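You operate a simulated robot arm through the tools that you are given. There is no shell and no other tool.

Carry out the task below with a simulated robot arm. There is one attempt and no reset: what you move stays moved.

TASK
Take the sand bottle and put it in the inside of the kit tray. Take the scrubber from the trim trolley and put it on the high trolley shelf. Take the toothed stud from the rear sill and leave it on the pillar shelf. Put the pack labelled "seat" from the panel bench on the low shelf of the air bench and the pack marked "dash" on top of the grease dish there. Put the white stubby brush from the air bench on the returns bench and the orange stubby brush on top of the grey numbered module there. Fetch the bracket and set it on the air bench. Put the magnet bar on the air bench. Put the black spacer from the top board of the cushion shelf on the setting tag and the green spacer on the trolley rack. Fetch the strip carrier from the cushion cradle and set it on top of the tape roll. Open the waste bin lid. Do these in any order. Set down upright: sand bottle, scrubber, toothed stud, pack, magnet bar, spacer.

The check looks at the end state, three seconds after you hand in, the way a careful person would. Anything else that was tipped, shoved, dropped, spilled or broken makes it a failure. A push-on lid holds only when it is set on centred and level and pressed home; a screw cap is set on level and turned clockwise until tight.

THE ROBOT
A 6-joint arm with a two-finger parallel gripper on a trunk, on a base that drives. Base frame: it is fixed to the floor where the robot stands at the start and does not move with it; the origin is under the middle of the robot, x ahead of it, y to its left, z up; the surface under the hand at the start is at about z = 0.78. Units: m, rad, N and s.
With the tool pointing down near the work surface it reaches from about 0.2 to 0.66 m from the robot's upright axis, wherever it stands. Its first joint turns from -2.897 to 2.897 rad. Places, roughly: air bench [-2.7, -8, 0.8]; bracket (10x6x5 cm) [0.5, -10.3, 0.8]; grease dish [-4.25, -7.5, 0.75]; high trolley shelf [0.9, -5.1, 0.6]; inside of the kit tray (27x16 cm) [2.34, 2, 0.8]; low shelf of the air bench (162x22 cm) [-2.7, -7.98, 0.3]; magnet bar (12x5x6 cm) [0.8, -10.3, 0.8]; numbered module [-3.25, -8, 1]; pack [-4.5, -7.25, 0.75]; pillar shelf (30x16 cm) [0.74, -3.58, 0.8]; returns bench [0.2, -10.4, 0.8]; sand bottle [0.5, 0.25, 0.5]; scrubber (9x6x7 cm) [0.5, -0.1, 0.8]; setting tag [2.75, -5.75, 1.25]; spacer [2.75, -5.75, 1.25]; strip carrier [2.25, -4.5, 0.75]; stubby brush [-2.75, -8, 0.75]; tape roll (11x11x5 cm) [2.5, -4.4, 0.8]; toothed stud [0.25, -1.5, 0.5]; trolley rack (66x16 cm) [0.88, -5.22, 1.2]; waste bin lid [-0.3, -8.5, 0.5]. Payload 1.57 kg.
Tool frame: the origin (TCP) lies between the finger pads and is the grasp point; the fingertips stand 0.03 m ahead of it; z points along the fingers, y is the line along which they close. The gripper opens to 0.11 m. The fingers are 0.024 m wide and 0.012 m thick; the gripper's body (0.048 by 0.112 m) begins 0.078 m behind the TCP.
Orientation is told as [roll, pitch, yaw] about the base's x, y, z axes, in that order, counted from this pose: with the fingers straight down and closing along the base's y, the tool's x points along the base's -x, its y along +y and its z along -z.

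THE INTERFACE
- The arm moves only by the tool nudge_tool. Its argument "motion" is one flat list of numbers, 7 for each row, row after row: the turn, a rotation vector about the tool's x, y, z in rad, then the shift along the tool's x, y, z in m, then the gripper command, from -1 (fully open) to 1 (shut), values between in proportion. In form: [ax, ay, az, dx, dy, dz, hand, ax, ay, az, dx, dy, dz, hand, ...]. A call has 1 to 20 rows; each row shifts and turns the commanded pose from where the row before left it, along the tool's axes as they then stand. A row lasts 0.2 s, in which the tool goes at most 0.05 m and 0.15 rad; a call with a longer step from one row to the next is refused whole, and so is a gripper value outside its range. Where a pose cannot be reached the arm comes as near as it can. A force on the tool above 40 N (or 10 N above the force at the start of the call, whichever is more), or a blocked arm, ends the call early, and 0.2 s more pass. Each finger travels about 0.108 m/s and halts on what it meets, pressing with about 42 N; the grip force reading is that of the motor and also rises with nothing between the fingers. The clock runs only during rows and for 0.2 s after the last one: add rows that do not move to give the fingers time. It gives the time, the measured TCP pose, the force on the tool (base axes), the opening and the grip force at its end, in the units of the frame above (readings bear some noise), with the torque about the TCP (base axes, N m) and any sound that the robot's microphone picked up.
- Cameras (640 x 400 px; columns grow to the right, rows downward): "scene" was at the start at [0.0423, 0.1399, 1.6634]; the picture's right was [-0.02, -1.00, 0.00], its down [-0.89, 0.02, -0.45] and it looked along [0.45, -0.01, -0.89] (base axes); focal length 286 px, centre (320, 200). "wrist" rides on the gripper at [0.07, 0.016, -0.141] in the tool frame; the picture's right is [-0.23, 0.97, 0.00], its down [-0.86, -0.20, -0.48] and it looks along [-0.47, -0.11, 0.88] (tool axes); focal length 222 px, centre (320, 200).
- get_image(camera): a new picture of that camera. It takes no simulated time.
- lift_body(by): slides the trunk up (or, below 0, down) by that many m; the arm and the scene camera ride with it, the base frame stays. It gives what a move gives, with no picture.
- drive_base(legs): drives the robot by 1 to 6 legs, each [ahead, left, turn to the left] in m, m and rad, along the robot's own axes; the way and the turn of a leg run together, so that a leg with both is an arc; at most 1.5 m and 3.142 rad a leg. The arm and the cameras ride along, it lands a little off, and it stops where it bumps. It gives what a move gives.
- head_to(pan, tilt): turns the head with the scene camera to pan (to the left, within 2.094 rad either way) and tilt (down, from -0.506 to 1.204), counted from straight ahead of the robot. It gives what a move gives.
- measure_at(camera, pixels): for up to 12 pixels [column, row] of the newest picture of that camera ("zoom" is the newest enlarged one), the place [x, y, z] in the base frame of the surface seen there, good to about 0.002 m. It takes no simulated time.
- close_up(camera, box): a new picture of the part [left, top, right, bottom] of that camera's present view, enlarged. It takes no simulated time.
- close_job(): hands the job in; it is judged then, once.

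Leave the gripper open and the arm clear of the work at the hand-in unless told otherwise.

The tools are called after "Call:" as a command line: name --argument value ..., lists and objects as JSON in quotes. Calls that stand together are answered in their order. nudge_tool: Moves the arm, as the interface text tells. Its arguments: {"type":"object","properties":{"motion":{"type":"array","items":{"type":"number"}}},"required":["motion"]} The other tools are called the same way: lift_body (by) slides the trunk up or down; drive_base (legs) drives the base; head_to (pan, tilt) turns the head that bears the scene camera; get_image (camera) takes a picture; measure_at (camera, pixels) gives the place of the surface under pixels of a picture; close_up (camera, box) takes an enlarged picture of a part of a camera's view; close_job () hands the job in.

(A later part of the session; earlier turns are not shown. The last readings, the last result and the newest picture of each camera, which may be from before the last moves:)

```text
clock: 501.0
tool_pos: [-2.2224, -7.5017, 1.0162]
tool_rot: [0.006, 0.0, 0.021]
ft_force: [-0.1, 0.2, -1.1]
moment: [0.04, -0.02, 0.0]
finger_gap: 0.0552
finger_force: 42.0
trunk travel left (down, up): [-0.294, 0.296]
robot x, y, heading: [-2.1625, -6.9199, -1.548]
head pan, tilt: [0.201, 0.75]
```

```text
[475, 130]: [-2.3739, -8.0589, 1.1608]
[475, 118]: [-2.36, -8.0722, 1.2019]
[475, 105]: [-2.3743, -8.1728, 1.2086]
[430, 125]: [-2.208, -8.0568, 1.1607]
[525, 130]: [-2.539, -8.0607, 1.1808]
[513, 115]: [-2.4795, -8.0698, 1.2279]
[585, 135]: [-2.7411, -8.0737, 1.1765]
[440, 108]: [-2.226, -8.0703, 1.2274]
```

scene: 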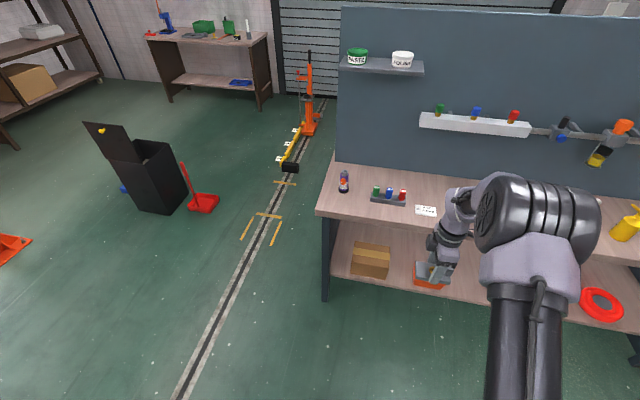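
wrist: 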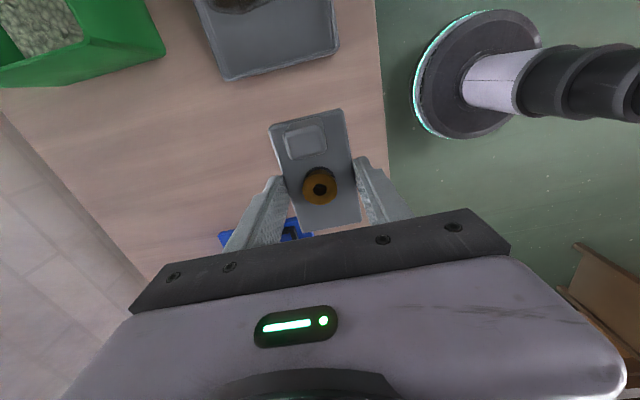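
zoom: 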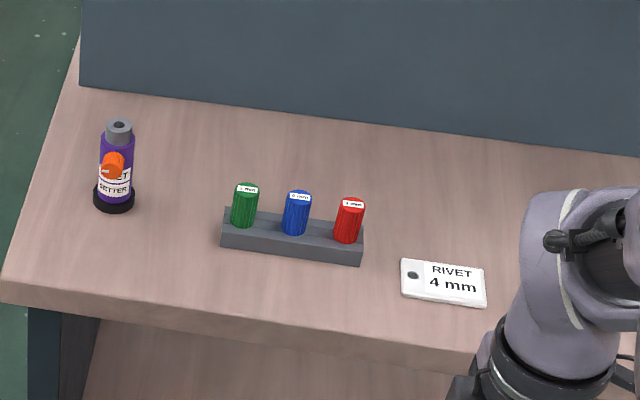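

The pegboard rail sticks out to y≈-8.057 at z>1.13, so I should keep the wrist north of y≈-7.98. I shift west 0.45 m to see the middle of the bench past the arm.

Call:
drive_base --legs '[[0, -0.5, 0]]'

Call:
get_image --camera "scene"

Call:
close_up --camera "scene" --box '[220, 150, 440, 275]'

```text
clock: 504.0
tool_pos: [-2.7368, -7.5079, 1.0156]
tool_rot: [0.005, -0.002, 0.011]
ft_force: [-0.6, -0.7, -2.1]
moment: [0.04, -0.04, 0.0]
finger_gap: 0.0555
finger_force: 41.6
trunk travel left (down, up): [-0.294, 0.296]
robot x, y, heading: [-2.6724, -6.9284, -1.562]
head pan, tilt: [0.201, 0.75]
```

```text
taken
```

scene: 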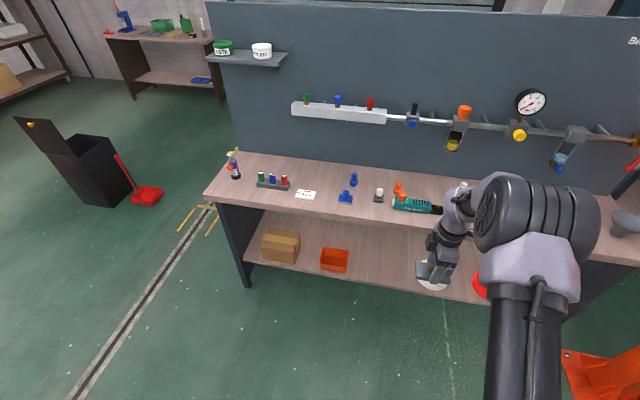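

```text
2.91 times, centred on (330, 212) of scene
```

zoom: 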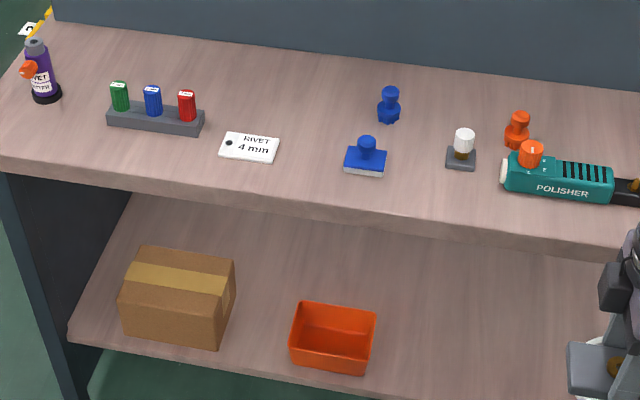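

Call:
measure_at --camera "zoom" --pixels '[[312, 110], [312, 160], [312, 190], [282, 150], [342, 165], [342, 150], [280, 135], [385, 160], [447, 160], [470, 190], [415, 175], [345, 200]]'

```text
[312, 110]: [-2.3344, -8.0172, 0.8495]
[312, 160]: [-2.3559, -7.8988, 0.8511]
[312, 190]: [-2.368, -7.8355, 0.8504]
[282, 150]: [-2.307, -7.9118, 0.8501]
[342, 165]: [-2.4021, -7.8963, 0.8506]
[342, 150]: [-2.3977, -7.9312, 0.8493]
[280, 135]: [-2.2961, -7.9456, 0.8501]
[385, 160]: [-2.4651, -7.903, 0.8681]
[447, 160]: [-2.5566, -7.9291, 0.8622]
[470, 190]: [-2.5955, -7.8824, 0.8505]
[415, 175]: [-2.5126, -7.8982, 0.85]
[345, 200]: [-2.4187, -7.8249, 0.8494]
```

I'll set the bracket lengthwise (long axis along y) between the card and the blue scrubber, at about (-2.345, -7.962). I rotate the tool back by +90° here in free space.

Call:
nudge_tool --motion '[0, 0, 0.1428, 0, 0, 0, 1, 0, 0, 0.1428, 0, 0, 0, 1, 0, 0, 0.1428, 0, 0, 0, 1, 0, 0, 0.1428, 0, 0, 0, 1, 0, 0, 0.1428, 0, 0, 0, 1, 0, 0, 0.1428, 0, 0, 0, 1, 0, 0, 0.1428, 0, 0, 0, 1, 0, 0, 0.1428, 0, 0, 0, 1, 0, 0, 0.1428, 0, 0, 0, 1, 0, 0, 0.1428, 0, 0, 0, 1, 0, 0, 0.154, 0, 0, 0, 1, 0, 0, 0, 0, 0, 0, 1]'

```text
refused: row 11 steps farther than a row can; nothing moved
```

Call:
nudge_tool --motion '[0, 0, 0.144, 0, 0, 0, 1, 0, 0, 0.144, 0, 0, 0, 1, 0, 0, 0.144, 0, 0, 0, 1, 0, 0, 0.144, 0, 0, 0, 1, 0, 0, 0.144, 0, 0, 0, 1, 0, 0, 0.144, 0, 0, 0, 1, 0, 0, 0.144, 0, 0, 0, 1, 0, 0, 0.144, 0, 0, 0, 1, 0, 0, 0.144, 0, 0, 0, 1, 0, 0, 0.144, 0, 0, 0, 1, 0, 0, 0.142, 0, 0, 0, 1, 0, 0, 0, 0, 0, 0, 1]'

Call:
drive_base --legs '[[0.2, 0.385, 0], [0.2, 0, 0]]'

Call:
head_to --pan 0.0 --tilt 0.9

Call:
get_image --camera "scene"

Call:
get_image --camera "wrist"

```text
clock: 506.6
tool_pos: [-2.7373, -7.5068, 1.0172]
tool_rot: [0.0, 0.007, -1.569]
ft_force: [-0.2, -0.6, -2.7]
moment: [0.0, 0.0, 0.0]
finger_gap: 0.0553
finger_force: 41.6
trunk travel left (down, up): [-0.294, 0.296]
robot x, y, heading: [-2.6751, -6.9269, -1.566]
head pan, tilt: [0.201, 0.75]
```

```text
clock: 510.5
tool_pos: [-2.3327, -7.9023, 1.0173]
tool_rot: [0.001, 0.009, -1.558]
ft_force: [-0.9, -0.3, -2.4]
moment: [0.04, 0.03, -0.02]
finger_gap: 0.0554
finger_force: 42.0
trunk travel left (down, up): [-0.294, 0.296]
robot x, y, heading: [-2.2713, -7.3205, -1.556]
head pan, tilt: [0.201, 0.75]
```

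```text
clock: 511.2
tool_pos: [-2.3337, -7.9009, 1.017]
tool_rot: [0.001, 0.005, -1.561]
ft_force: [0.1, 0.0, -1.6]
moment: [0.0, -0.01, -0.01]
finger_gap: 0.0555
finger_force: 42.3
trunk travel left (down, up): [-0.294, 0.296]
robot x, y, heading: [-2.2742, -7.3208, -1.556]
head pan, tilt: [0.0, 0.901]
```

```text
taken
```

scene: 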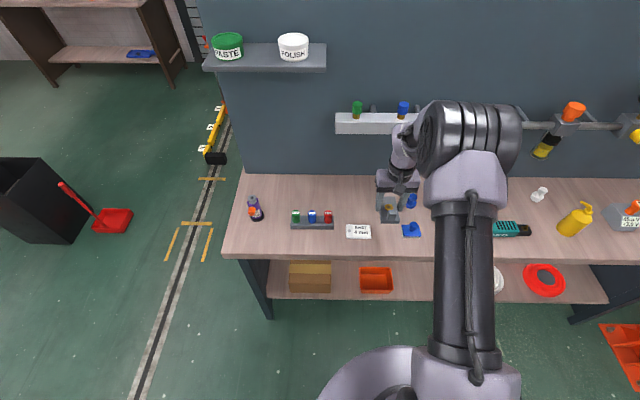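

```text
taken
```

wrist: 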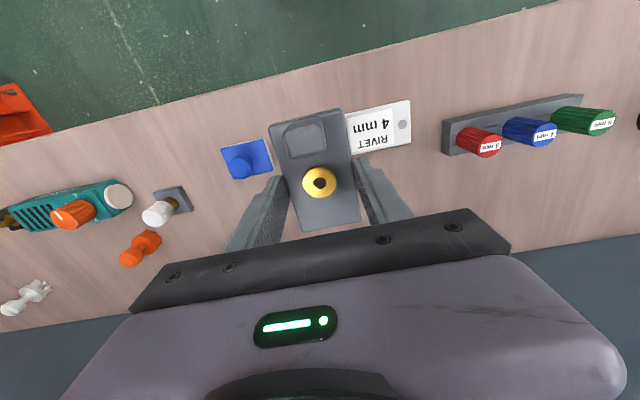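

I position over the spot (forward 6 cm, right 1.2 cm) and lower to 1 cm above the bench.

Call:
nudge_tool --motion '[0, 0, 0, -0.0305, -0.006, 0.0, 1, 0, 0, 0, -0.0304, -0.006, 0.0, 1, 0, 0, 0, 0, 0, 0.04, 1, 0, 0, 0, 0, 0, 0.04, 1, 0, 0, 0, 0, 0, 0.04, 1, 0, 0, 0, 0, 0, 0, 1]'

Call:
get_image --camera "wrist"

Call:
close_up --camera "scene" --box '[330, 150, 470, 245]'

```text
clock: 512.6
tool_pos: [-2.3455, -7.9612, 0.8972]
tool_rot: [-0.002, 0.005, -1.562]
ft_force: [0.7, 1.5, -1.2]
moment: [-0.02, -0.02, 0.02]
finger_gap: 0.0556
finger_force: 41.9
trunk travel left (down, up): [-0.294, 0.296]
robot x, y, heading: [-2.2738, -7.3159, -1.556]
head pan, tilt: [0.0, 0.901]
```

```text
taken
```

wrist: 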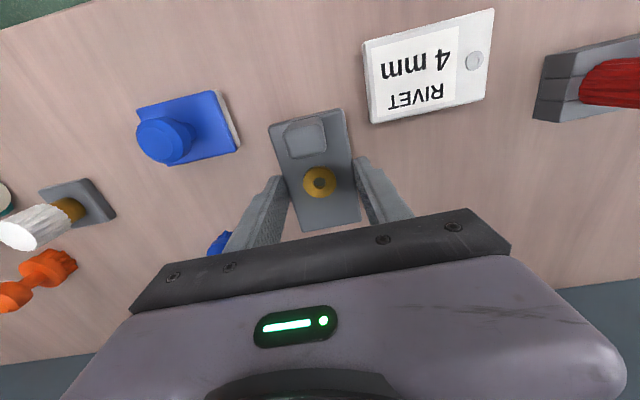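

```text
4.21 times, centred on (400, 198) of scene
```

zoom: 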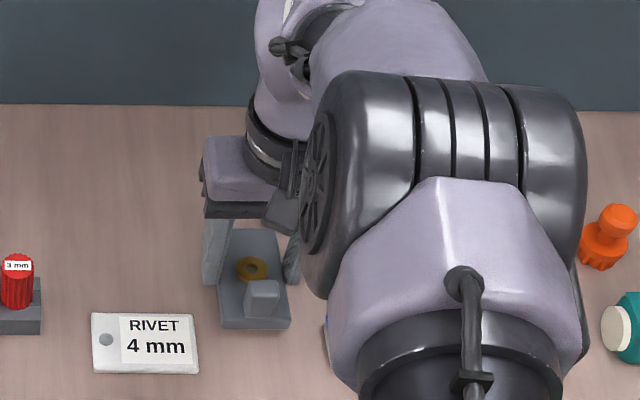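

Clear of the card, the scrubber and the blue brush. I creep down the last ~11 mm.

Call:
nudge_tool --motion '[0, 0, 0, 0, 0, 0.007, 1, 0, 0, 0, 0, 0, 0.002, 1, 0, 0, 0, 0, 0, 0, 1]'

Call:
nudge_tool --motion '[0, 0, 0, 0, 0, 0.002, 1, 0, 0, 0, 0, 0, 0, 1]'

Call:
nudge_tool --motion '[0, 0, 0, 0, 0, 0.0015, 1, 0, 0, 0, 0, 0, 0, 1]'

```text
clock: 513.4
tool_pos: [-2.3456, -7.9628, 0.8878]
tool_rot: [0.001, 0.006, -1.56]
ft_force: [-0.5, -0.3, -1.6]
moment: [-0.03, 0.02, -0.01]
finger_gap: 0.0555
finger_force: 42.3
trunk travel left (down, up): [-0.294, 0.296]
robot x, y, heading: [-2.2717, -7.3215, -1.554]
head pan, tilt: [0.0, 0.901]
```

```text
clock: 514.0
tool_pos: [-2.3444, -7.9615, 0.8875]
tool_rot: [0.001, 0.005, -1.56]
ft_force: [-1.3, -1.0, 4.7]
moment: [-0.37, -0.02, -0.1]
finger_gap: 0.0552
finger_force: 42.0
trunk travel left (down, up): [-0.294, 0.296]
robot x, y, heading: [-2.2763, -7.3207, -1.554]
head pan, tilt: [0.0, 0.901]
```

```text
clock: 514.6
tool_pos: [-2.3444, -7.9623, 0.8864]
tool_rot: [-0.001, 0.002, -1.561]
ft_force: [-4.9, -2.2, 13.0]
moment: [-0.72, 0.15, -0.22]
finger_gap: 0.0553
finger_force: 41.7
trunk travel left (down, up): [-0.294, 0.296]
robot x, y, heading: [-2.272, -7.319, -1.556]
head pan, tilt: [0.0, 0.901]
```

Contact (13 N). I open to 0.075 and rise.

Call:
nudge_tool --motion '[0, 0, 0, 0, 0, 0, -0.15, 0, 0, 0, 0, 0, 0, -0.35, 0, 0, 0, 0, 0, 0, -0.35]'

Call:
nudge_tool --motion '[0, 0, 0, 0, 0, -0.03, -0.35, 0, 0, 0, 0, 0, -0.04, -0.35, 0, 0, 0, 0, 0, -0.04, -0.35, 0, 0, 0, 0, 0, -0.04, -0.35, 0, 0, 0, 0, 0, 0, -0.35]'

Call:
get_image --camera "wrist"

```text
clock: 515.4
tool_pos: [-2.3442, -7.9622, 0.8843]
tool_rot: [-0.001, 0.006, -1.561]
ft_force: [0.0, 0.7, 0.0]
moment: [0.04, -0.01, 0.01]
finger_gap: 0.0741
finger_force: 0.0
trunk travel left (down, up): [-0.294, 0.296]
robot x, y, heading: [-2.2726, -7.3225, -1.552]
head pan, tilt: [0.0, 0.901]
```

```text
clock: 516.6
tool_pos: [-2.3443, -7.9626, 1.0341]
tool_rot: [0.0, 0.008, -1.56]
ft_force: [0.4, -0.2, -0.8]
moment: [0.02, -0.01, -0.02]
finger_gap: 0.0743
finger_force: 0.1
trunk travel left (down, up): [-0.294, 0.296]
robot x, y, heading: [-2.2737, -7.3185, -1.556]
head pan, tilt: [0.0, 0.901]
```

```text
taken
```

wrist: 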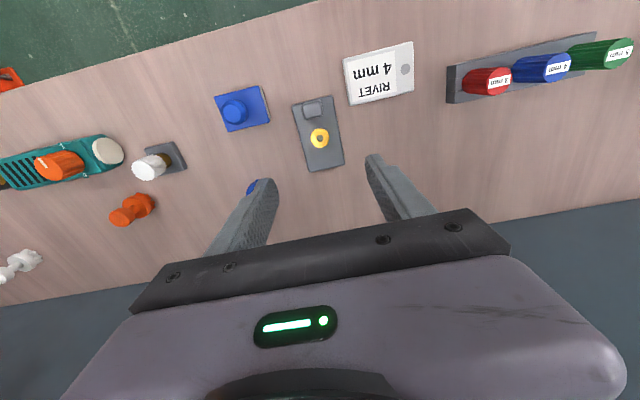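

The bracket stands on the air bench. Next the orange stubby brush → module. I retract the arm a little, shift right 0.45 m and look at the brush area.

Call:
nudge_tool --motion '[0, 0, 0, 0.045, 0, -0.02, -0.35, 0, 0, 0, 0.045, 0, -0.02, -0.35, 0, 0, 0, 0.045, 0, -0.02, -0.35, 0, 0, 0, 0, 0, 0, -0.35]'

Call:
drive_base --legs '[[-0.05, -0.6, 0]]'

Call:
head_to --pan 0.1 --tilt 0.85

Call:
get_image --camera "scene"

```text
clock: 517.6
tool_pos: [-2.3449, -7.8306, 1.095]
tool_rot: [0.0, 0.008, -1.561]
ft_force: [0.3, 0.2, 0.3]
moment: [0.05, -0.02, -0.04]
finger_gap: 0.0743
finger_force: 0.1
trunk travel left (down, up): [-0.294, 0.296]
robot x, y, heading: [-2.2742, -7.3203, -1.558]
head pan, tilt: [0.0, 0.901]
```

```text
clock: 520.9
tool_pos: [-2.9311, -7.7854, 1.0932]
tool_rot: [0.003, 0.004, -1.569]
ft_force: [-0.3, 0.6, -0.6]
moment: [-0.01, 0.03, 0.01]
finger_gap: 0.0742
finger_force: 0.0
trunk travel left (down, up): [-0.294, 0.296]
robot x, y, heading: [-2.8519, -7.2758, -1.564]
head pan, tilt: [0.0, 0.901]
```

```text
clock: 521.6
tool_pos: [-2.9315, -7.7853, 1.094]
tool_rot: [0.002, 0.006, -1.569]
ft_force: [-0.2, 0.0, 0.3]
moment: [0.01, -0.01, -0.02]
finger_gap: 0.0739
finger_force: 0.1
trunk travel left (down, up): [-0.294, 0.296]
robot x, y, heading: [-2.8515, -7.2787, -1.568]
head pan, tilt: [0.099, 0.85]
```

```text
taken
```

scene: 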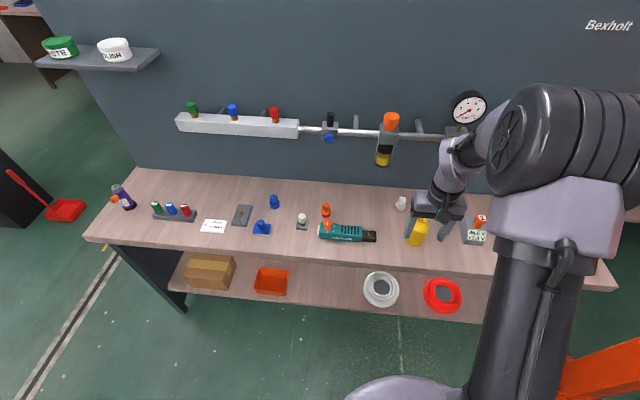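

Call:
close_up --camera "scene" --box '[290, 95, 430, 250]'

Call:
measure_at --camera "scene" --pixels '[[330, 117], [329, 138], [391, 118], [384, 160], [387, 145], [360, 131], [326, 206], [326, 214], [401, 199], [402, 206], [325, 226], [440, 138]]'

Call:
close_up --camera "scene" --box '[305, 190, 415, 250]'

```text
2.58 times, centred on (360, 172) of scene
```

zoom: 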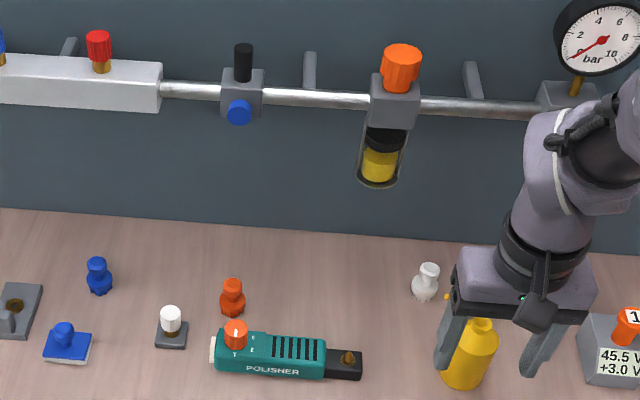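

```text
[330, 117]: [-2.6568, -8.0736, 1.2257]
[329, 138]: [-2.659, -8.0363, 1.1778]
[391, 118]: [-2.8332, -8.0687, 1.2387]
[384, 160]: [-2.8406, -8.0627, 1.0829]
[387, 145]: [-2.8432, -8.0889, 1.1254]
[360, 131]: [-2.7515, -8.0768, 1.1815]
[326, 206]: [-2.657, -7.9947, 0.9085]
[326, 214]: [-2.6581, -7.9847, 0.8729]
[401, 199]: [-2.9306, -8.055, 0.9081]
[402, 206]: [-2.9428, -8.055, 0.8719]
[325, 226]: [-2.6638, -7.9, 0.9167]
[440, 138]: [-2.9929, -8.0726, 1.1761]
```

```text
5.82 times, centred on (360, 220) of scene
```

zoom: 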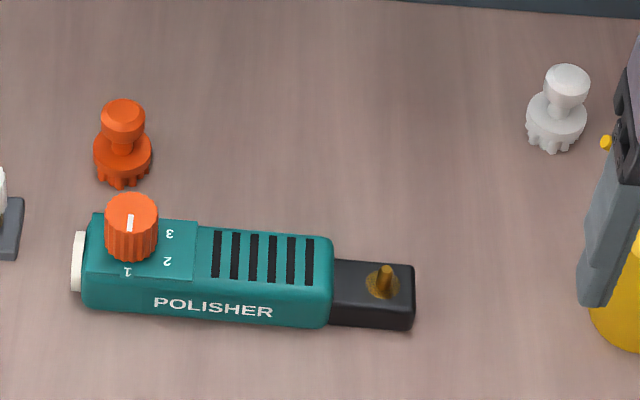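

The orange brush is at ≈(-2.658, -8.0), knob top 0.9085, with a valve above it at y≈-8.036 – so I'll use a tilted tool. The white brush is at ≈(-2.94, -8.06). First I look at the module: shift right 0.45 m.

Call:
drive_base --legs '[[0, -0.45, 0]]'

Call:
get_image --camera "scene"

Call:
close_up --camera "scene" --box '[290, 170, 430, 260]'

```text
clock: 524.3
tool_pos: [-3.3899, -7.7875, 1.0941]
tool_rot: [0.0, 0.003, -1.572]
ft_force: [-0.4, 0.0, -0.2]
moment: [0.0, -0.04, -0.01]
finger_gap: 0.0743
finger_force: 0.0
trunk travel left (down, up): [-0.294, 0.296]
robot x, y, heading: [-3.311, -7.2788, -1.566]
head pan, tilt: [0.099, 0.85]
```

```text
taken
```

scene: 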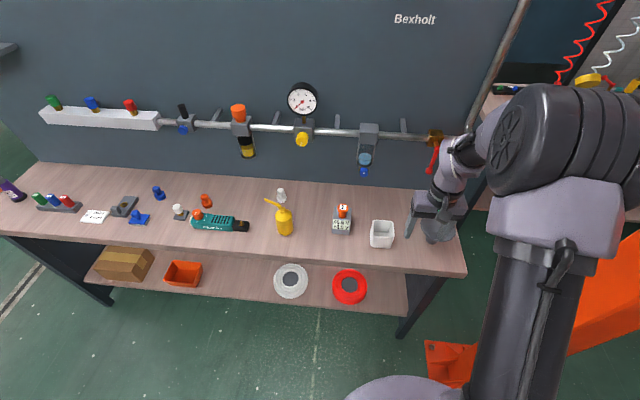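

```text
4.44 times, centred on (360, 215) of scene
```

zoom: 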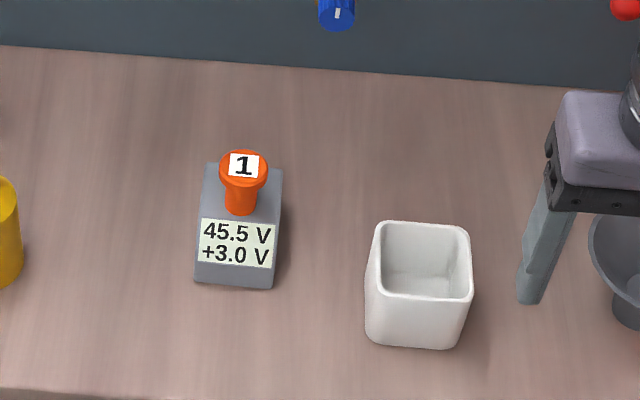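

I measure the module: block corners, top height, label area, and the button "1".

Call:
measure_at --camera "zoom" --pixels '[[210, 170], [277, 178], [235, 245], [205, 270], [265, 278], [243, 165], [240, 205], [235, 268], [265, 190], [215, 195], [235, 282], [245, 155]]'

Call:
close_up --camera "scene" --box '[327, 198, 359, 240]'

```text
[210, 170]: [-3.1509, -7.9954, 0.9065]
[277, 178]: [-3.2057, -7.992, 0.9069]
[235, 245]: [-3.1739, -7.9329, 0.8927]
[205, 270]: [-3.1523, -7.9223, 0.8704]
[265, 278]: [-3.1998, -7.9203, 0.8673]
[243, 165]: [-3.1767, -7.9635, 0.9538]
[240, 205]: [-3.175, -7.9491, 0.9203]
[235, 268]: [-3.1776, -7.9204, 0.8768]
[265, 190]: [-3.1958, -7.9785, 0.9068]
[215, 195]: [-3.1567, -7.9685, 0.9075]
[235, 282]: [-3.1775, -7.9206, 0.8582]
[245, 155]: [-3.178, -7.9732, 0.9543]
```

```text
9.52 times, centred on (343, 219) of scene
```

zoom: 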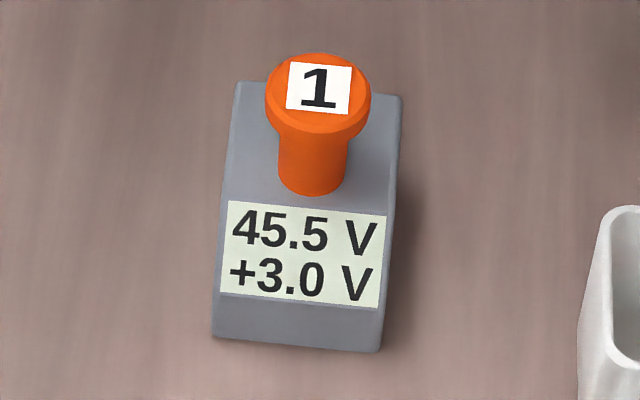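

The module's flat-topped numbered button is its top: centre ≈(-3.177, -7.965), z≈0.954, ≈4 cm across. I'll set the orange brush on it. I back up 0.25 m and tilt the tool forward (pitch -0.8) while lowering.

Call:
drive_base --legs '[[-0.25, 0, 0]]'

Call:
nudge_tool --motion '[0, -0.134, 0, -0.02, 0, 0.025, -0.2, 0, -0.134, 0, -0.0165, 0, 0.0275, -0.2, 0, -0.133, 0, -0.0127, 0, 0.0294, -0.2, 0, -0.133, 0, -0.0087, 0, 0.0308, -0.2, 0, -0.133, 0, -0.0045, 0, 0.0317, -0.2, 0, -0.133, 0, 0, 0, 0.032, -0.2, 0, 0, 0, 0, 0, 0, -0.2]'

```text
clock: 526.2
tool_pos: [-3.3905, -7.5336, 1.0953]
tool_rot: [0.0, 0.005, -1.567]
ft_force: [-0.4, 1.3, 0.8]
moment: [0.01, 0.02, 0.0]
finger_gap: 0.0741
finger_force: 0.1
trunk travel left (down, up): [-0.294, 0.296]
robot x, y, heading: [-3.3122, -7.0232, -1.557]
head pan, tilt: [0.099, 0.85]
```

```text
clock: 527.8
tool_pos: [-3.3688, -7.6248, 0.9663]
tool_rot: [0.073, -0.635, -1.586]
ft_force: [0.7, 0.2, 0.8]
moment: [0.01, 0.02, 0.0]
finger_gap: 0.0661
finger_force: 0.1
out of reach, approached as far as the arm can: row 4, 5
trunk travel left (down, up): [-0.294, 0.296]
robot x, y, heading: [-3.3125, -7.0266, -1.564]
head pan, tilt: [0.099, 0.85]
```

I finish the tilt (pitch -0.165 more, cancel roll 0.073).

Call:
nudge_tool --motion '[0.036, -0.083, 0, 0, 0, 0, -0.2, 0.037, -0.082, 0, 0, 0, 0, -0.2, 0, 0, 0, 0, 0, 0, -0.2]'

```text
clock: 528.6
tool_pos: [-3.3727, -7.6286, 0.969]
tool_rot: [0.07, -0.67, -1.592]
ft_force: [0.1, -0.3, -0.5]
moment: [0.07, 0.0, 0.01]
finger_gap: 0.066
finger_force: 0.1
out of reach, approached as far as the arm can: row 1, 2
trunk travel left (down, up): [-0.294, 0.296]
robot x, y, heading: [-3.3097, -7.0279, -1.562]
head pan, tilt: [0.099, 0.85]
```

The arm is limited here. The earlier tilts worked with the tool left of centre, so I shift the tool 0.15 m left and slightly lower/forward, then finish the tilt.

Call:
nudge_tool --motion '[0, 0, 0, 0, 0.04, 0.015, -0.2, 0, 0, 0, 0, 0.04, 0.015, -0.2, 0, 0, 0, 0, 0.04, 0.015, -0.2, 0, 0, 0, 0, 0.04, 0.015, -0.2, 0.036, -0.065, 0, 0, 0, 0, -0.2, 0.037, -0.065, 0, 0, 0, 0, -0.2, 0, 0, 0, 0, 0, 0, -0.2]'

```text
clock: 530.2
tool_pos: [-3.2658, -7.6755, 0.9387]
tool_rot: [0.103, -0.67, -1.587]
ft_force: [0.0, -0.8, -0.8]
moment: [-0.02, 0.04, 0.0]
finger_gap: 0.066
finger_force: 0.1
out of reach, approached as far as the arm can: row 1, 2, 3, 4, 5, 6
trunk travel left (down, up): [-0.294, 0.296]
robot x, y, heading: [-3.3139, -7.0272, -1.563]
head pan, tilt: [0.099, 0.85]
```

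I move the tool further left (toward 0.2 m left of centre, where the arm plane matches) and slightly back.

Call:
nudge_tool --motion '[0, 0, 0, 0, 0.04, -0.01, -0.2, 0, 0, 0, 0, 0.04, -0.01, -0.2, 0, 0, 0, 0, 0.04, -0.01, -0.2, 0, 0, 0, 0, 0.04, -0.01, -0.2, 0, 0, 0, 0, 0, 0, -0.2]'

```text
clock: 531.4
tool_pos: [-3.2256, -7.6246, 0.9701]
tool_rot: [0.151, -0.662, -1.586]
ft_force: [-0.4, 0.1, 0.3]
moment: [0.0, 0.02, 0.0]
finger_gap: 0.0663
finger_force: 0.0
out of reach, approached as far as the arm can: row 1, 2, 3, 4
trunk travel left (down, up): [-0.294, 0.296]
robot x, y, heading: [-3.3115, -7.0308, -1.556]
head pan, tilt: [0.099, 0.85]
```

The orientation is stuck at a joint limit. I un-tilt the tool first, then move left, then tilt again.

Call:
nudge_tool --motion '[0.03, 0.132, 0, 0, 0, -0.02, -0.2, 0.03, 0.132, 0, 0, 0, -0.02, -0.2, 0.03, 0.132, 0, 0, 0, -0.02, -0.2, 0.03, 0.132, 0, 0, 0, -0.02, -0.2, 0.03, 0.132, 0, 0, 0, -0.02, -0.2, 0, 0, 0, 0, 0, 0, -0.2]'

```text
clock: 532.8
tool_pos: [-3.2691, -7.5053, 0.9976]
tool_rot: [-0.132, -0.083, -1.571]
ft_force: [0.0, 0.3, 0.0]
moment: [-0.03, -0.01, 0.0]
finger_gap: 0.0662
finger_force: 0.1
out of reach, approached as far as the arm can: row 1, 2, 3, 4, 5
trunk travel left (down, up): [-0.294, 0.296]
robot x, y, heading: [-3.3117, -7.0256, -1.557]
head pan, tilt: [0.099, 0.85]
```

Call:
nudge_tool --motion '[-0.066, 0.042, 0, 0, 0, 0, -0.2, -0.066, 0.041, 0, 0, 0, 0, -0.2, 0, 0, 0, 0, 0, 0, -0.2]'

Call:
get_image --camera "scene"

```text
clock: 533.6
tool_pos: [-3.2675, -7.504, 0.9971]
tool_rot: [-0.131, -0.086, -1.57]
ft_force: [-1.4, -0.3, 0.0]
moment: [-0.03, -0.01, -0.03]
finger_gap: 0.0661
finger_force: 0.1
out of reach, approached as far as the arm can: row 1, 2
trunk travel left (down, up): [-0.294, 0.296]
robot x, y, heading: [-3.3122, -7.0281, -1.561]
head pan, tilt: [0.099, 0.85]
```

```text
taken
```

scene: 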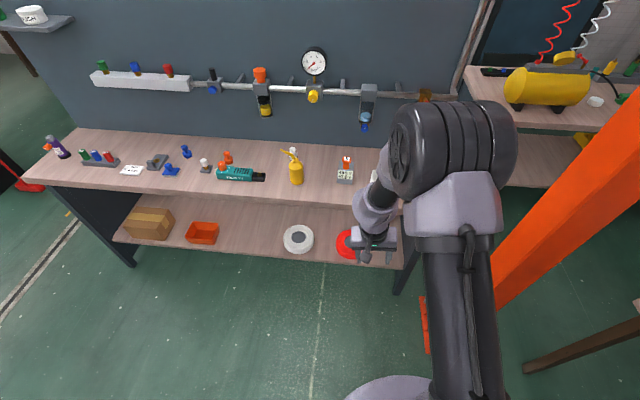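

The arm seems caught at a joint limit. I try moving up and left with orientation unchanged to free it.

Call:
nudge_tool --motion '[0, 0, 0, 0, 0, -0.03, -0.2, 0, 0, 0, 0, 0.02, -0.03, -0.2, 0, 0, 0, 0, 0.02, -0.03, -0.2, 0, 0, 0, 0, 0, 0, -0.2]'

```text
clock: 534.6
tool_pos: [-3.2275, -7.4681, 1.0483]
tool_rot: [-0.142, -0.105, -1.569]
ft_force: [-0.1, 0.2, 0.3]
moment: [0.01, 0.01, 0.04]
finger_gap: 0.0662
finger_force: 0.2
out of reach, approached as far as the arm can: row 1, 2, 3
trunk travel left (down, up): [-0.294, 0.296]
robot x, y, heading: [-3.3115, -7.0264, -1.56]
head pan, tilt: [0.099, 0.85]
```

Call:
nudge_tool --motion '[0, 0, 0, -0.04, 0, 0, -0.2, 0, 0, 0, -0.04, 0, 0, -0.2, 0, 0, 0, -0.04, 0, 0, -0.2, -0.05, 0.05, 0, 0, 0, 0, -0.2, -0.05, 0.05, 0, 0, 0, 0, -0.2, 0, 0, 0, 0, 0, 0, -0.2]'

```text
clock: 536.0
tool_pos: [-3.245, -7.5306, 1.0098]
tool_rot: [-0.152, -0.117, -1.566]
ft_force: [-0.2, -0.3, 0.1]
moment: [0.0, 0.0, 0.02]
finger_gap: 0.0661
finger_force: 0.1
out of reach, approached as far as the arm can: row 1, 2, 3, 4, 5
trunk travel left (down, up): [-0.294, 0.296]
robot x, y, heading: [-3.3127, -7.0228, -1.562]
head pan, tilt: [0.099, 0.85]
```

The wrist is probably near a joint limit after passing close to a singular pose. I try rotating about the tool axis to see which way frees it.

Call:
nudge_tool --motion '[0, 0, 0.14, 0, 0, 0, -0.2, 0, 0, 0.14, 0, 0, 0, -0.2, 0, 0, 0.14, 0, 0, 0, -0.2, 0, 0, 0, 0, 0, 0, -0.2]'

```text
clock: 537.0
tool_pos: [-3.243, -7.5304, 1.0083]
tool_rot: [-0.094, -0.168, -1.991]
ft_force: [0.2, 1.1, 0.2]
moment: [0.03, -0.01, 0.05]
finger_gap: 0.0659
finger_force: 0.0
trunk travel left (down, up): [-0.294, 0.296]
robot x, y, heading: [-3.3086, -7.0244, -1.563]
head pan, tilt: [0.099, 0.85]
```

Yaw rotates freely. I try levelling now.

Call:
nudge_tool --motion '[-0.047, 0.084, 0, 0, 0, 0, -0.2, -0.047, 0.084, 0, 0, 0, 0, -0.2, 0, 0, 0, 0, 0, 0, -0.2]'

```text
clock: 537.8
tool_pos: [-3.2429, -7.5309, 1.0085]
tool_rot: [-0.092, -0.169, -1.988]
ft_force: [-0.4, -0.1, -0.6]
moment: [0.02, 0.0, -0.01]
finger_gap: 0.0662
finger_force: 0.0
out of reach, approached as far as the arm can: row 1, 2
trunk travel left (down, up): [-0.294, 0.296]
robot x, y, heading: [-3.3115, -7.0272, -1.561]
head pan, tilt: [0.099, 0.85]
```

No response that way. I rotate yaw back and instead drive the tool left (east) to its natural offset, watching the orientation.

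Call:
nudge_tool --motion '[0, 0, -0.14, 0, 0, 0, -0.2, 0, 0, -0.14, 0, 0, 0, -0.2, 0, 0, -0.14, 0, 0, 0, -0.2, 0, 0, 0, 0, 0.03, 0, -0.2, 0, 0, 0, 0, 0.03, 0, -0.2, 0, 0, 0, 0, 0.03, 0, -0.2, 0, 0, 0, 0, 0.03, 0, -0.2, 0, 0, 0, 0, 0, 0, -0.2]'

```text
clock: 539.6
tool_pos: [-3.1336, -7.5165, 0.9774]
tool_rot: [-0.158, -0.129, -1.564]
ft_force: [0.5, 0.4, -0.4]
moment: [0.03, 0.01, 0.02]
finger_gap: 0.0659
finger_force: 0.0
out of reach, approached as far as the arm can: row 6, 7
trunk travel left (down, up): [-0.294, 0.296]
robot x, y, heading: [-3.3143, -7.026, -1.562]
head pan, tilt: [0.099, 0.85]
```

Call:
nudge_tool --motion '[-0.05, 0.04, 0, 0, 0, 0, -0.2, -0.05, 0.04, 0, 0, 0, 0, -0.2, -0.05, 0.04, 0, 0, 0, 0, -0.2, 0, 0, 0, 0, 0, 0, -0.2]'

Call:
get_image --camera "scene"

```text
clock: 540.6
tool_pos: [-3.134, -7.517, 0.978]
tool_rot: [-0.159, -0.128, -1.565]
ft_force: [0.2, -0.3, 0.7]
moment: [0.01, 0.0, -0.02]
finger_gap: 0.0659
finger_force: 0.0
out of reach, approached as far as the arm can: row 1, 2, 3
trunk travel left (down, up): [-0.294, 0.296]
robot x, y, heading: [-3.3131, -7.0233, -1.563]
head pan, tilt: [0.099, 0.85]
```

```text
taken
```

scene: 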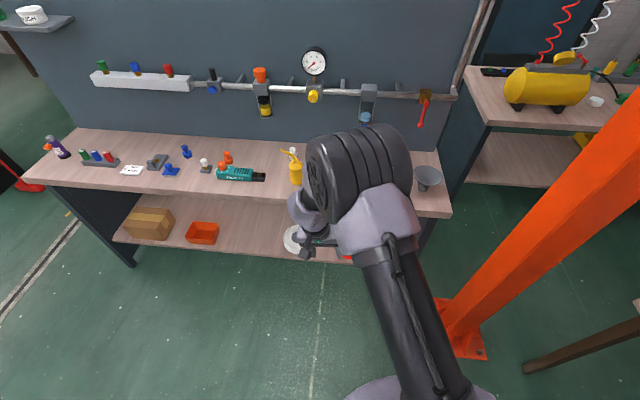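

I test the opposite rotations to learn which axis is blocked.

Call:
nudge_tool --motion '[0.1, 0, 0, 0, 0, 0, -0.2, 0, 0, 0, 0, 0, 0, -0.2]'

Call:
nudge_tool --motion '[0, -0.1, 0, 0, 0, 0, -0.2, 0, 0, 0, 0, 0, 0, -0.2]'

Call:
nudge_tool --motion '[0, 0.1, 0, 0, 0, 0, -0.2, 0, 0, 0, 0, 0, 0, -0.2]'

Call:
nudge_tool --motion '[-0.1, 0, 0, 0, 0, 0, -0.2, 0, 0, 0, 0, 0, 0, -0.2]'

```text
clock: 541.2
tool_pos: [-3.1324, -7.5184, 0.981]
tool_rot: [-0.259, -0.128, -1.565]
ft_force: [-0.8, 0.8, -0.1]
moment: [0.02, -0.01, -0.04]
finger_gap: 0.066
finger_force: 0.0
trunk travel left (down, up): [-0.294, 0.296]
robot x, y, heading: [-3.3136, -7.0275, -1.559]
head pan, tilt: [0.099, 0.85]
```

```text
clock: 541.8
tool_pos: [-3.1329, -7.5189, 0.979]
tool_rot: [-0.264, -0.225, -1.539]
ft_force: [0.2, 0.2, 0.2]
moment: [0.03, 0.03, 0.0]
finger_gap: 0.066
finger_force: 0.0
trunk travel left (down, up): [-0.294, 0.296]
robot x, y, heading: [-3.315, -7.0268, -1.565]
head pan, tilt: [0.099, 0.85]
```

```text
clock: 542.4
tool_pos: [-3.1321, -7.5191, 0.9802]
tool_rot: [-0.259, -0.13, -1.565]
ft_force: [0.3, -0.3, -0.5]
moment: [0.01, 0.01, 0.02]
finger_gap: 0.0662
finger_force: 0.0
trunk travel left (down, up): [-0.294, 0.296]
robot x, y, heading: [-3.3132, -7.0307, -1.565]
head pan, tilt: [0.099, 0.85]
```

```text
clock: 543.0
tool_pos: [-3.1318, -7.5191, 0.9805]
tool_rot: [-0.159, -0.13, -1.563]
ft_force: [0.3, -0.5, 0.8]
moment: [-0.01, 0.0, 0.0]
finger_gap: 0.066
finger_force: 0.1
trunk travel left (down, up): [-0.294, 0.296]
robot x, y, heading: [-3.3132, -7.0289, -1.562]
head pan, tilt: [0.099, 0.85]
```

Rotations away from the boundary work exactly, so the wrist is up against one side of a joint "cut". I'll circle around it: lean more in roll (-0.36), then raise pitch to +0.3, then swing roll positive.

Call:
nudge_tool --motion '[0.1, 0, 0, 0, 0, 0, -0.2, 0.1, 0, 0, 0, 0, 0, -0.2, 0, 0.12, 0, 0, 0, 0, -0.2, 0, 0.12, 0, 0, 0, 0, -0.2, 0, 0.12, 0, 0, 0, 0, -0.2, 0, 0, 0, 0, 0, 0, -0.2]'

```text
clock: 544.4
tool_pos: [-3.1377, -7.5155, 0.9774]
tool_rot: [-0.357, -0.084, -1.582]
ft_force: [-0.2, 0.7, -0.1]
moment: [-0.01, -0.01, 0.01]
finger_gap: 0.0658
finger_force: 0.0
out of reach, approached as far as the arm can: row 3, 4, 5
trunk travel left (down, up): [-0.294, 0.296]
robot x, y, heading: [-3.3122, -7.0279, -1.561]
head pan, tilt: [0.099, 0.85]
```

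I try circling the other way: back to pitch -0.4, then roll positive, then pitch up.

Call:
nudge_tool --motion '[0, -0.14, 0, 0, 0, 0, -0.2, 0, -0.14, 0, 0, 0, 0, -0.2, 0, -0.14, 0, 0, 0, 0, -0.2, 0, 0, 0, 0, 0, 0, -0.2]'

Call:
nudge_tool --motion '[-0.14, 0, 0, 0, 0, 0, -0.2, -0.14, 0, 0, 0, 0, 0, -0.2, -0.14, 0, 0, 0, 0, 0, -0.2, -0.14, 0, 0, 0, 0, 0, -0.2, 0, 0, 0, 0, 0, 0, -0.2]'

```text
clock: 545.4
tool_pos: [-3.1376, -7.5151, 0.9778]
tool_rot: [-0.402, -0.471, -1.42]
ft_force: [-0.8, -0.5, -0.7]
moment: [-0.02, 0.0, -0.02]
finger_gap: 0.0658
finger_force: 0.0
trunk travel left (down, up): [-0.294, 0.296]
robot x, y, heading: [-3.3135, -7.0281, -1.559]
head pan, tilt: [0.099, 0.85]
```

```text
clock: 546.6
tool_pos: [-3.1368, -7.5151, 0.9771]
tool_rot: [0.159, -0.472, -1.423]
ft_force: [-0.7, -0.1, 0.1]
moment: [0.03, -0.02, 0.01]
finger_gap: 0.0665
finger_force: 0.1
trunk travel left (down, up): [-0.294, 0.296]
robot x, y, heading: [-3.3135, -7.0246, -1.566]
head pan, tilt: [0.099, 0.85]
```

Both reachable. I continue: roll to +0.35, then pitch up.

Call:
nudge_tool --motion '[-0.1, 0, 0, 0, 0, 0, -0.2, -0.1, 0, 0, 0, 0, 0, -0.2, 0, 0.14, 0, 0, 0, 0, -0.2, 0, 0.14, 0, 0, 0, 0, -0.2, 0, 0.14, 0, 0, 0, 0, -0.2, 0, 0, 0, 0, 0, 0, -0.2]'

```text
clock: 548.0
tool_pos: [-3.1375, -7.5146, 0.9771]
tool_rot: [0.319, -0.073, -1.276]
ft_force: [-0.3, 0.1, 0.6]
moment: [-0.01, 0.01, -0.02]
finger_gap: 0.066
finger_force: 0.1
trunk travel left (down, up): [-0.294, 0.296]
robot x, y, heading: [-3.3107, -7.0331, -1.564]
head pan, tilt: [0.099, 0.85]
```

Good, it follows. I continue pitch up by 0.2, then roll back toward 0.

Call:
nudge_tool --motion '[0, 0.13, 0, 0, 0, 0, -0.2, 0, 0.13, 0, 0, 0, 0, -0.2, 0, 0, 0, 0, 0, 0, -0.2]'

Call:
nudge_tool --motion '[0.1, 0, 0, 0, 0, 0, -0.2, 0.1, 0, 0, 0, 0, 0, -0.2, 0.1, 0, 0, 0, 0, 0, -0.2, 0, 0, 0, 0, 0, 0, -0.2]'

```text
clock: 548.8
tool_pos: [-3.1393, -7.5138, 0.9777]
tool_rot: [0.324, 0.166, -1.191]
ft_force: [-0.1, 0.3, -0.3]
moment: [-0.01, -0.01, -0.01]
finger_gap: 0.0658
finger_force: 0.0
trunk travel left (down, up): [-0.294, 0.296]
robot x, y, heading: [-3.3125, -7.0242, -1.561]
head pan, tilt: [0.099, 0.85]
```

```text
clock: 549.8
tool_pos: [-3.1763, -7.4796, 0.9558]
tool_rot: [0.156, 0.144, -1.179]
ft_force: [-0.5, 0.1, 0.0]
moment: [-0.03, -0.02, -0.01]
finger_gap: 0.066
finger_force: 0.1
out of reach, approached as far as the arm can: row 1, 2, 3
trunk travel left (down, up): [-0.294, 0.296]
robot x, y, heading: [-3.3103, -7.0288, -1.563]
head pan, tilt: [0.099, 0.85]
```

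Call:
nudge_tool --motion '[0, 0, 0.13, 0, 0, 0, -0.2, 0, 0, 0.13, 0, 0, 0, -0.2, 0, 0, 0.13, 0, 0, 0, -0.2, 0, 0, 0, 0, 0, 0, -0.2]'

Call:
nudge_tool --motion '[0, -0.07, 0, 0, 0, 0, -0.2, 0, -0.07, 0, 0, 0, 0, -0.2, 0, 0, 0, 0, 0, 0, -0.2]'

```text
clock: 550.8
tool_pos: [-3.2214, -7.4146, 0.9182]
tool_rot: [0.123, 0.168, -1.565]
ft_force: [-0.5, -0.8, -0.3]
moment: [0.02, -0.01, 0.0]
finger_gap: 0.0661
finger_force: 0.1
out of reach, approached as far as the arm can: row 1, 2, 3
trunk travel left (down, up): [-0.294, 0.296]
robot x, y, heading: [-3.3124, -7.0282, -1.561]
head pan, tilt: [0.099, 0.85]
```

```text
clock: 551.6
tool_pos: [-3.2213, -7.4146, 0.918]
tool_rot: [0.085, 0.05, -1.584]
ft_force: [0.0, 0.1, -1.0]
moment: [-0.02, 0.01, 0.0]
finger_gap: 0.0658
finger_force: 0.1
trunk travel left (down, up): [-0.294, 0.296]
robot x, y, heading: [-3.3146, -7.0273, -1.563]
head pan, tilt: [0.099, 0.85]
```

Nearly level now. I finish levelling and move up/forward.

Call:
nudge_tool --motion '[0.042, -0.025, 0, 0, 0, 0, -0.2, 0.043, -0.025, 0, 0, 0, 0, -0.2, 0, 0, 0, 0, 0, 0, -0.2]'

Call:
nudge_tool --motion '[0, 0, 0, -0.03, 0.02, -0.03, -0.2, 0, 0, 0, -0.03, 0.02, -0.03, -0.2, 0, 0, 0, -0.03, 0.02, -0.03, -0.2, 0, 0, 0, 0, 0, 0, -0.2]'

Call:
get_image --camera "scene"

```text
clock: 552.4
tool_pos: [-3.2144, -7.4224, 0.9163]
tool_rot: [0.072, -0.006, -1.585]
ft_force: [-0.7, -0.1, -0.1]
moment: [0.0, 0.0, -0.02]
finger_gap: 0.0658
finger_force: 0.1
out of reach, approached as far as the arm can: row 2
trunk travel left (down, up): [-0.294, 0.296]
robot x, y, heading: [-3.3139, -7.025, -1.559]
head pan, tilt: [0.099, 0.85]
```

```text
clock: 553.4
tool_pos: [-3.2801, -7.4555, 0.9568]
tool_rot: [0.043, -0.04, -1.547]
ft_force: [-0.3, -0.1, -0.4]
moment: [0.01, -0.02, -0.01]
finger_gap: 0.0663
finger_force: 0.1
out of reach, approached as far as the arm can: row 1, 2, 3
trunk travel left (down, up): [-0.294, 0.296]
robot x, y, heading: [-3.3117, -7.0267, -1.56]
head pan, tilt: [0.099, 0.85]
```

```text
taken
```

scene: 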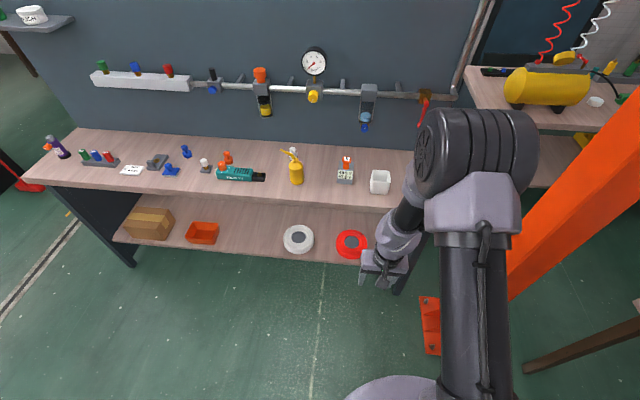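

Almost level now. I try moving straight up to regain the usual posture.

Call:
nudge_tool --motion '[0, 0, 0, 0, 0, -0.04, -0.2, 0, 0, 0, 0, 0, -0.04, -0.2, 0, 0, 0, 0, 0, -0.04, -0.2, 0, 0, 0, 0, 0, 0, -0.2]'

```text
clock: 554.4
tool_pos: [-3.3133, -7.4301, 1.0539]
tool_rot: [0.059, -0.044, -1.546]
ft_force: [-0.6, -0.2, -0.3]
moment: [0.01, 0.01, 0.0]
finger_gap: 0.0662
finger_force: 0.1
out of reach, approached as far as the arm can: row 1, 2, 3
trunk travel left (down, up): [-0.294, 0.296]
robot x, y, heading: [-3.3133, -7.0274, -1.561]
head pan, tilt: [0.099, 0.85]
```

I test whether the tool-roll joint is the one at its limit: rotate yaw by -0.3 (toward left), then level.

Call:
nudge_tool --motion '[0, 0, -0.14, 0, 0, 0, -0.2, 0, 0, -0.14, 0, 0, 0, -0.2, -0.03, 0.02, 0, 0, 0, 0, -0.2, -0.03, 0.02, 0, 0, 0, 0, -0.2, 0, 0, 0, 0, 0, 0, -0.2]'

Call:
nudge_tool --motion '[0, 0, 0.14, 0, 0, 0, -0.2, 0, 0, 0.14, 0, 0, 0, -0.2, 0, 0, 0.14, 0, 0, 0, -0.2, 0, 0, 0.14, 0, 0, 0, -0.2, 0, 0, 0.14, 0, 0, 0, -0.2, 0, 0, 0, 0, 0, 0, -0.2]'

```text
clock: 555.6
tool_pos: [-3.3137, -7.4319, 1.055]
tool_rot: [0.094, -0.01, -1.265]
ft_force: [0.7, -0.9, -0.2]
moment: [0.0, -0.01, 0.0]
finger_gap: 0.0662
finger_force: 0.1
trunk travel left (down, up): [-0.294, 0.296]
robot x, y, heading: [-3.314, -7.0244, -1.561]
head pan, tilt: [0.099, 0.85]
```

```text
clock: 557.0
tool_pos: [-3.3367, -7.3889, 1.0087]
tool_rot: [0.101, 0.039, -1.963]
ft_force: [0.5, 0.4, -0.4]
moment: [0.01, 0.0, -0.03]
finger_gap: 0.0662
finger_force: 0.1
out of reach, approached as far as the arm can: row 3, 4, 5
trunk travel left (down, up): [-0.294, 0.296]
robot x, y, heading: [-3.3115, -7.0244, -1.557]
head pan, tilt: [0.099, 0.85]
```

The data show the tool-roll joint is at its limit only in this wrist branch. Plan: rotate yaw back, tilt forward to pitch ≈-0.6, bring the tool to its natural left offset with roll 0, then un-tilt straight in the arm's plane so the wrist returns to its normal branch.

Call:
nudge_tool --motion '[0, 0, -0.14, 0, 0, 0, -0.2, 0, 0, -0.14, 0, 0, 0, -0.2, 0, 0, -0.14, 0, 0, 0, -0.2, 0, 0, -0.14, 0, 0, 0, -0.2, 0, 0, 0, 0, 0, 0, -0.2, 0, -0.14, 0, 0, 0, 0, -0.2, 0, -0.14, 0, 0, 0, 0, -0.2, 0, -0.14, 0, 0, 0, 0, -0.2, 0, -0.14, 0, 0, 0, 0, -0.2, 0, 0, 0, 0, 0, 0, -0.2]'

```text
clock: 559.2
tool_pos: [-3.3209, -7.3861, 1.0094]
tool_rot: [0.176, -0.348, -1.457]
ft_force: [0.2, 0.3, -0.3]
moment: [-0.04, -0.03, 0.03]
finger_gap: 0.0659
finger_force: 0.0
out of reach, approached as far as the arm can: row 7, 8
trunk travel left (down, up): [-0.294, 0.296]
robot x, y, heading: [-3.3161, -7.0296, -1.563]
head pan, tilt: [0.099, 0.85]
```

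Call:
nudge_tool --motion '[0, 0, 0, -0.025, 0.03, 0.01, -0.2, 0, 0, 0, -0.025, 0.03, 0.01, -0.2, 0, 0, 0, -0.025, 0.03, 0.01, -0.2, 0, 0, 0, -0.025, 0.03, 0.01, -0.2, 0, 0, 0, -0.025, 0.03, 0.01, -0.2, 0, 0, 0, -0.025, 0.03, 0.01, -0.2, 0, 0, 0, 0, 0, 0, -0.2]'

```text
clock: 560.8
tool_pos: [-3.1174, -7.5133, 1.0351]
tool_rot: [0.177, -0.349, -1.46]
ft_force: [-0.5, -0.5, 0.0]
moment: [0.0, 0.0, -0.03]
finger_gap: 0.0658
finger_force: 0.1
trunk travel left (down, up): [-0.294, 0.296]
robot x, y, heading: [-3.3124, -7.025, -1.559]
head pan, tilt: [0.099, 0.85]
```

Free motion again. I set roll to 0, pitch to about -0.6 and yaw aligned.

Call:
nudge_tool --motion '[0.06, -0.09, 0.02, 0, 0, 0, -0.2, 0.06, -0.09, 0.02, 0, 0, 0, -0.2, 0.057, -0.09, 0.02, 0, 0, 0, -0.2, 0, 0, 0, 0, 0, 0, -0.2]'

```text
clock: 561.8
tool_pos: [-3.139, -7.5042, 1.0267]
tool_rot: [-0.01, -0.467, -1.514]
ft_force: [-0.1, 0.0, -0.2]
moment: [0.0, -0.01, -0.01]
finger_gap: 0.066
finger_force: 0.1
out of reach, approached as far as the arm can: row 1, 2, 3
trunk travel left (down, up): [-0.294, 0.296]
robot x, y, heading: [-3.309, -7.0247, -1.561]
head pan, tilt: [0.099, 0.85]
```

Call:
nudge_tool --motion '[0, 0.12, 0, 0, 0, -0.02, -0.2, 0, 0.12, 0, 0, 0, -0.02, -0.2, 0, 0.12, 0, 0, 0, -0.02, -0.2, 0, 0.1, 0, 0, 0, -0.01, -0.2, 0, 0, 0, 0, 0, 0, -0.2]'

```text
clock: 563.0
tool_pos: [-3.1484, -7.4927, 1.0639]
tool_rot: [-0.066, -0.201, -1.531]
ft_force: [0.9, 0.3, -0.3]
moment: [0.02, -0.01, 0.01]
finger_gap: 0.066
finger_force: 0.0
out of reach, approached as far as the arm can: row 1, 2, 3
trunk travel left (down, up): [-0.294, 0.296]
robot x, y, heading: [-3.3139, -7.0279, -1.561]
head pan, tilt: [0.099, 0.85]
```

Similar to the state I recovered from at the kit tray. I finish levelling the same way, drawing back a bit.

Call:
nudge_tool --motion '[-0.033, 0.1, 0, 0.02, 0, 0, -0.2, -0.033, 0.1, 0, 0.02, 0, 0, -0.2, 0, 0, 0, 0, 0, -0.02, -0.2, 0, 0, 0, 0, 0, 0, -0.2]'

```text
clock: 564.0
tool_pos: [-3.1536, -7.4528, 1.0755]
tool_rot: [0.001, 0.0, -1.536]
ft_force: [0.5, -0.3, 0.2]
moment: [0.0, 0.01, 0.0]
finger_gap: 0.0661
finger_force: 0.0
trunk travel left (down, up): [-0.294, 0.296]
robot x, y, heading: [-3.311, -7.028, -1.563]
head pan, tilt: [0.099, 0.85]
```

Fully level and back in the normal branch. Now I move to the same start posture that tilted well before (0.51 ahead, 0.17 left, lower), then tilt.

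Call:
nudge_tool --motion '[0, 0, 0, -0.03, 0.005, 0.03, -0.2, 0, 0, 0, -0.03, 0.005, 0.03, -0.2, 0, 0, 0.025, -0.025, 0.005, 0.04, -0.2, 0, 0, 0, 0, 0, 0.04, -0.2, 0, 0, 0, 0, 0, 0.04, -0.2, 0, 0, 0, 0, 0, 0, -0.2]'

Call:
nudge_tool --motion '[0, -0.134, 0, -0.02, 0, 0, -0.2, 0, -0.134, 0, -0.02, 0, 0.003, -0.2, 0, -0.134, 0, -0.02, 0, 0.005, -0.2, 0, -0.133, 0, -0.018, 0, 0.008, -0.2, 0, -0.133, 0, -0.016, 0, 0.011, -0.2, 0, -0.133, 0, 0, 0, 0, -0.2, 0, 0, 0, 0, 0, 0, -0.2]'

```text
clock: 565.4
tool_pos: [-3.1318, -7.5382, 0.8956]
tool_rot: [0.0, 0.0, -1.561]
ft_force: [0.1, -0.4, 0.9]
moment: [-0.02, 0.01, 0.04]
finger_gap: 0.0658
finger_force: 0.0
trunk travel left (down, up): [-0.294, 0.296]
robot x, y, heading: [-3.3095, -7.0246, -1.561]
head pan, tilt: [0.099, 0.85]
```

```text
clock: 567.0
tool_pos: [-3.145, -7.6126, 0.892]
tool_rot: [-0.038, -0.668, -1.55]
ft_force: [0.1, 0.8, -0.3]
moment: [0.0, 0.03, -0.01]
finger_gap: 0.066
finger_force: 0.0
out of reach, approached as far as the arm can: row 3, 4, 5
trunk travel left (down, up): [-0.294, 0.296]
robot x, y, heading: [-3.3119, -7.0273, -1.561]
head pan, tilt: [0.099, 0.85]
```

Same good pattern as before. I complete the tilt.

Call:
nudge_tool --motion '[-0.019, -0.068, 0, 0, 0, 0, -0.2, -0.019, -0.066, 0, 0, 0, 0, -0.2, 0, 0, 0, 0, 0, 0, -0.2]'

```text
clock: 567.8
tool_pos: [-3.138, -7.6137, 0.8925]
tool_rot: [-0.012, -0.8, -1.545]
ft_force: [0.5, -0.1, -0.7]
moment: [-0.02, -0.01, -0.02]
finger_gap: 0.0661
finger_force: 0.0
out of reach, approached as far as the arm can: row 2
trunk travel left (down, up): [-0.294, 0.296]
robot x, y, heading: [-3.3107, -7.0274, -1.563]
head pan, tilt: [0.099, 0.85]
```

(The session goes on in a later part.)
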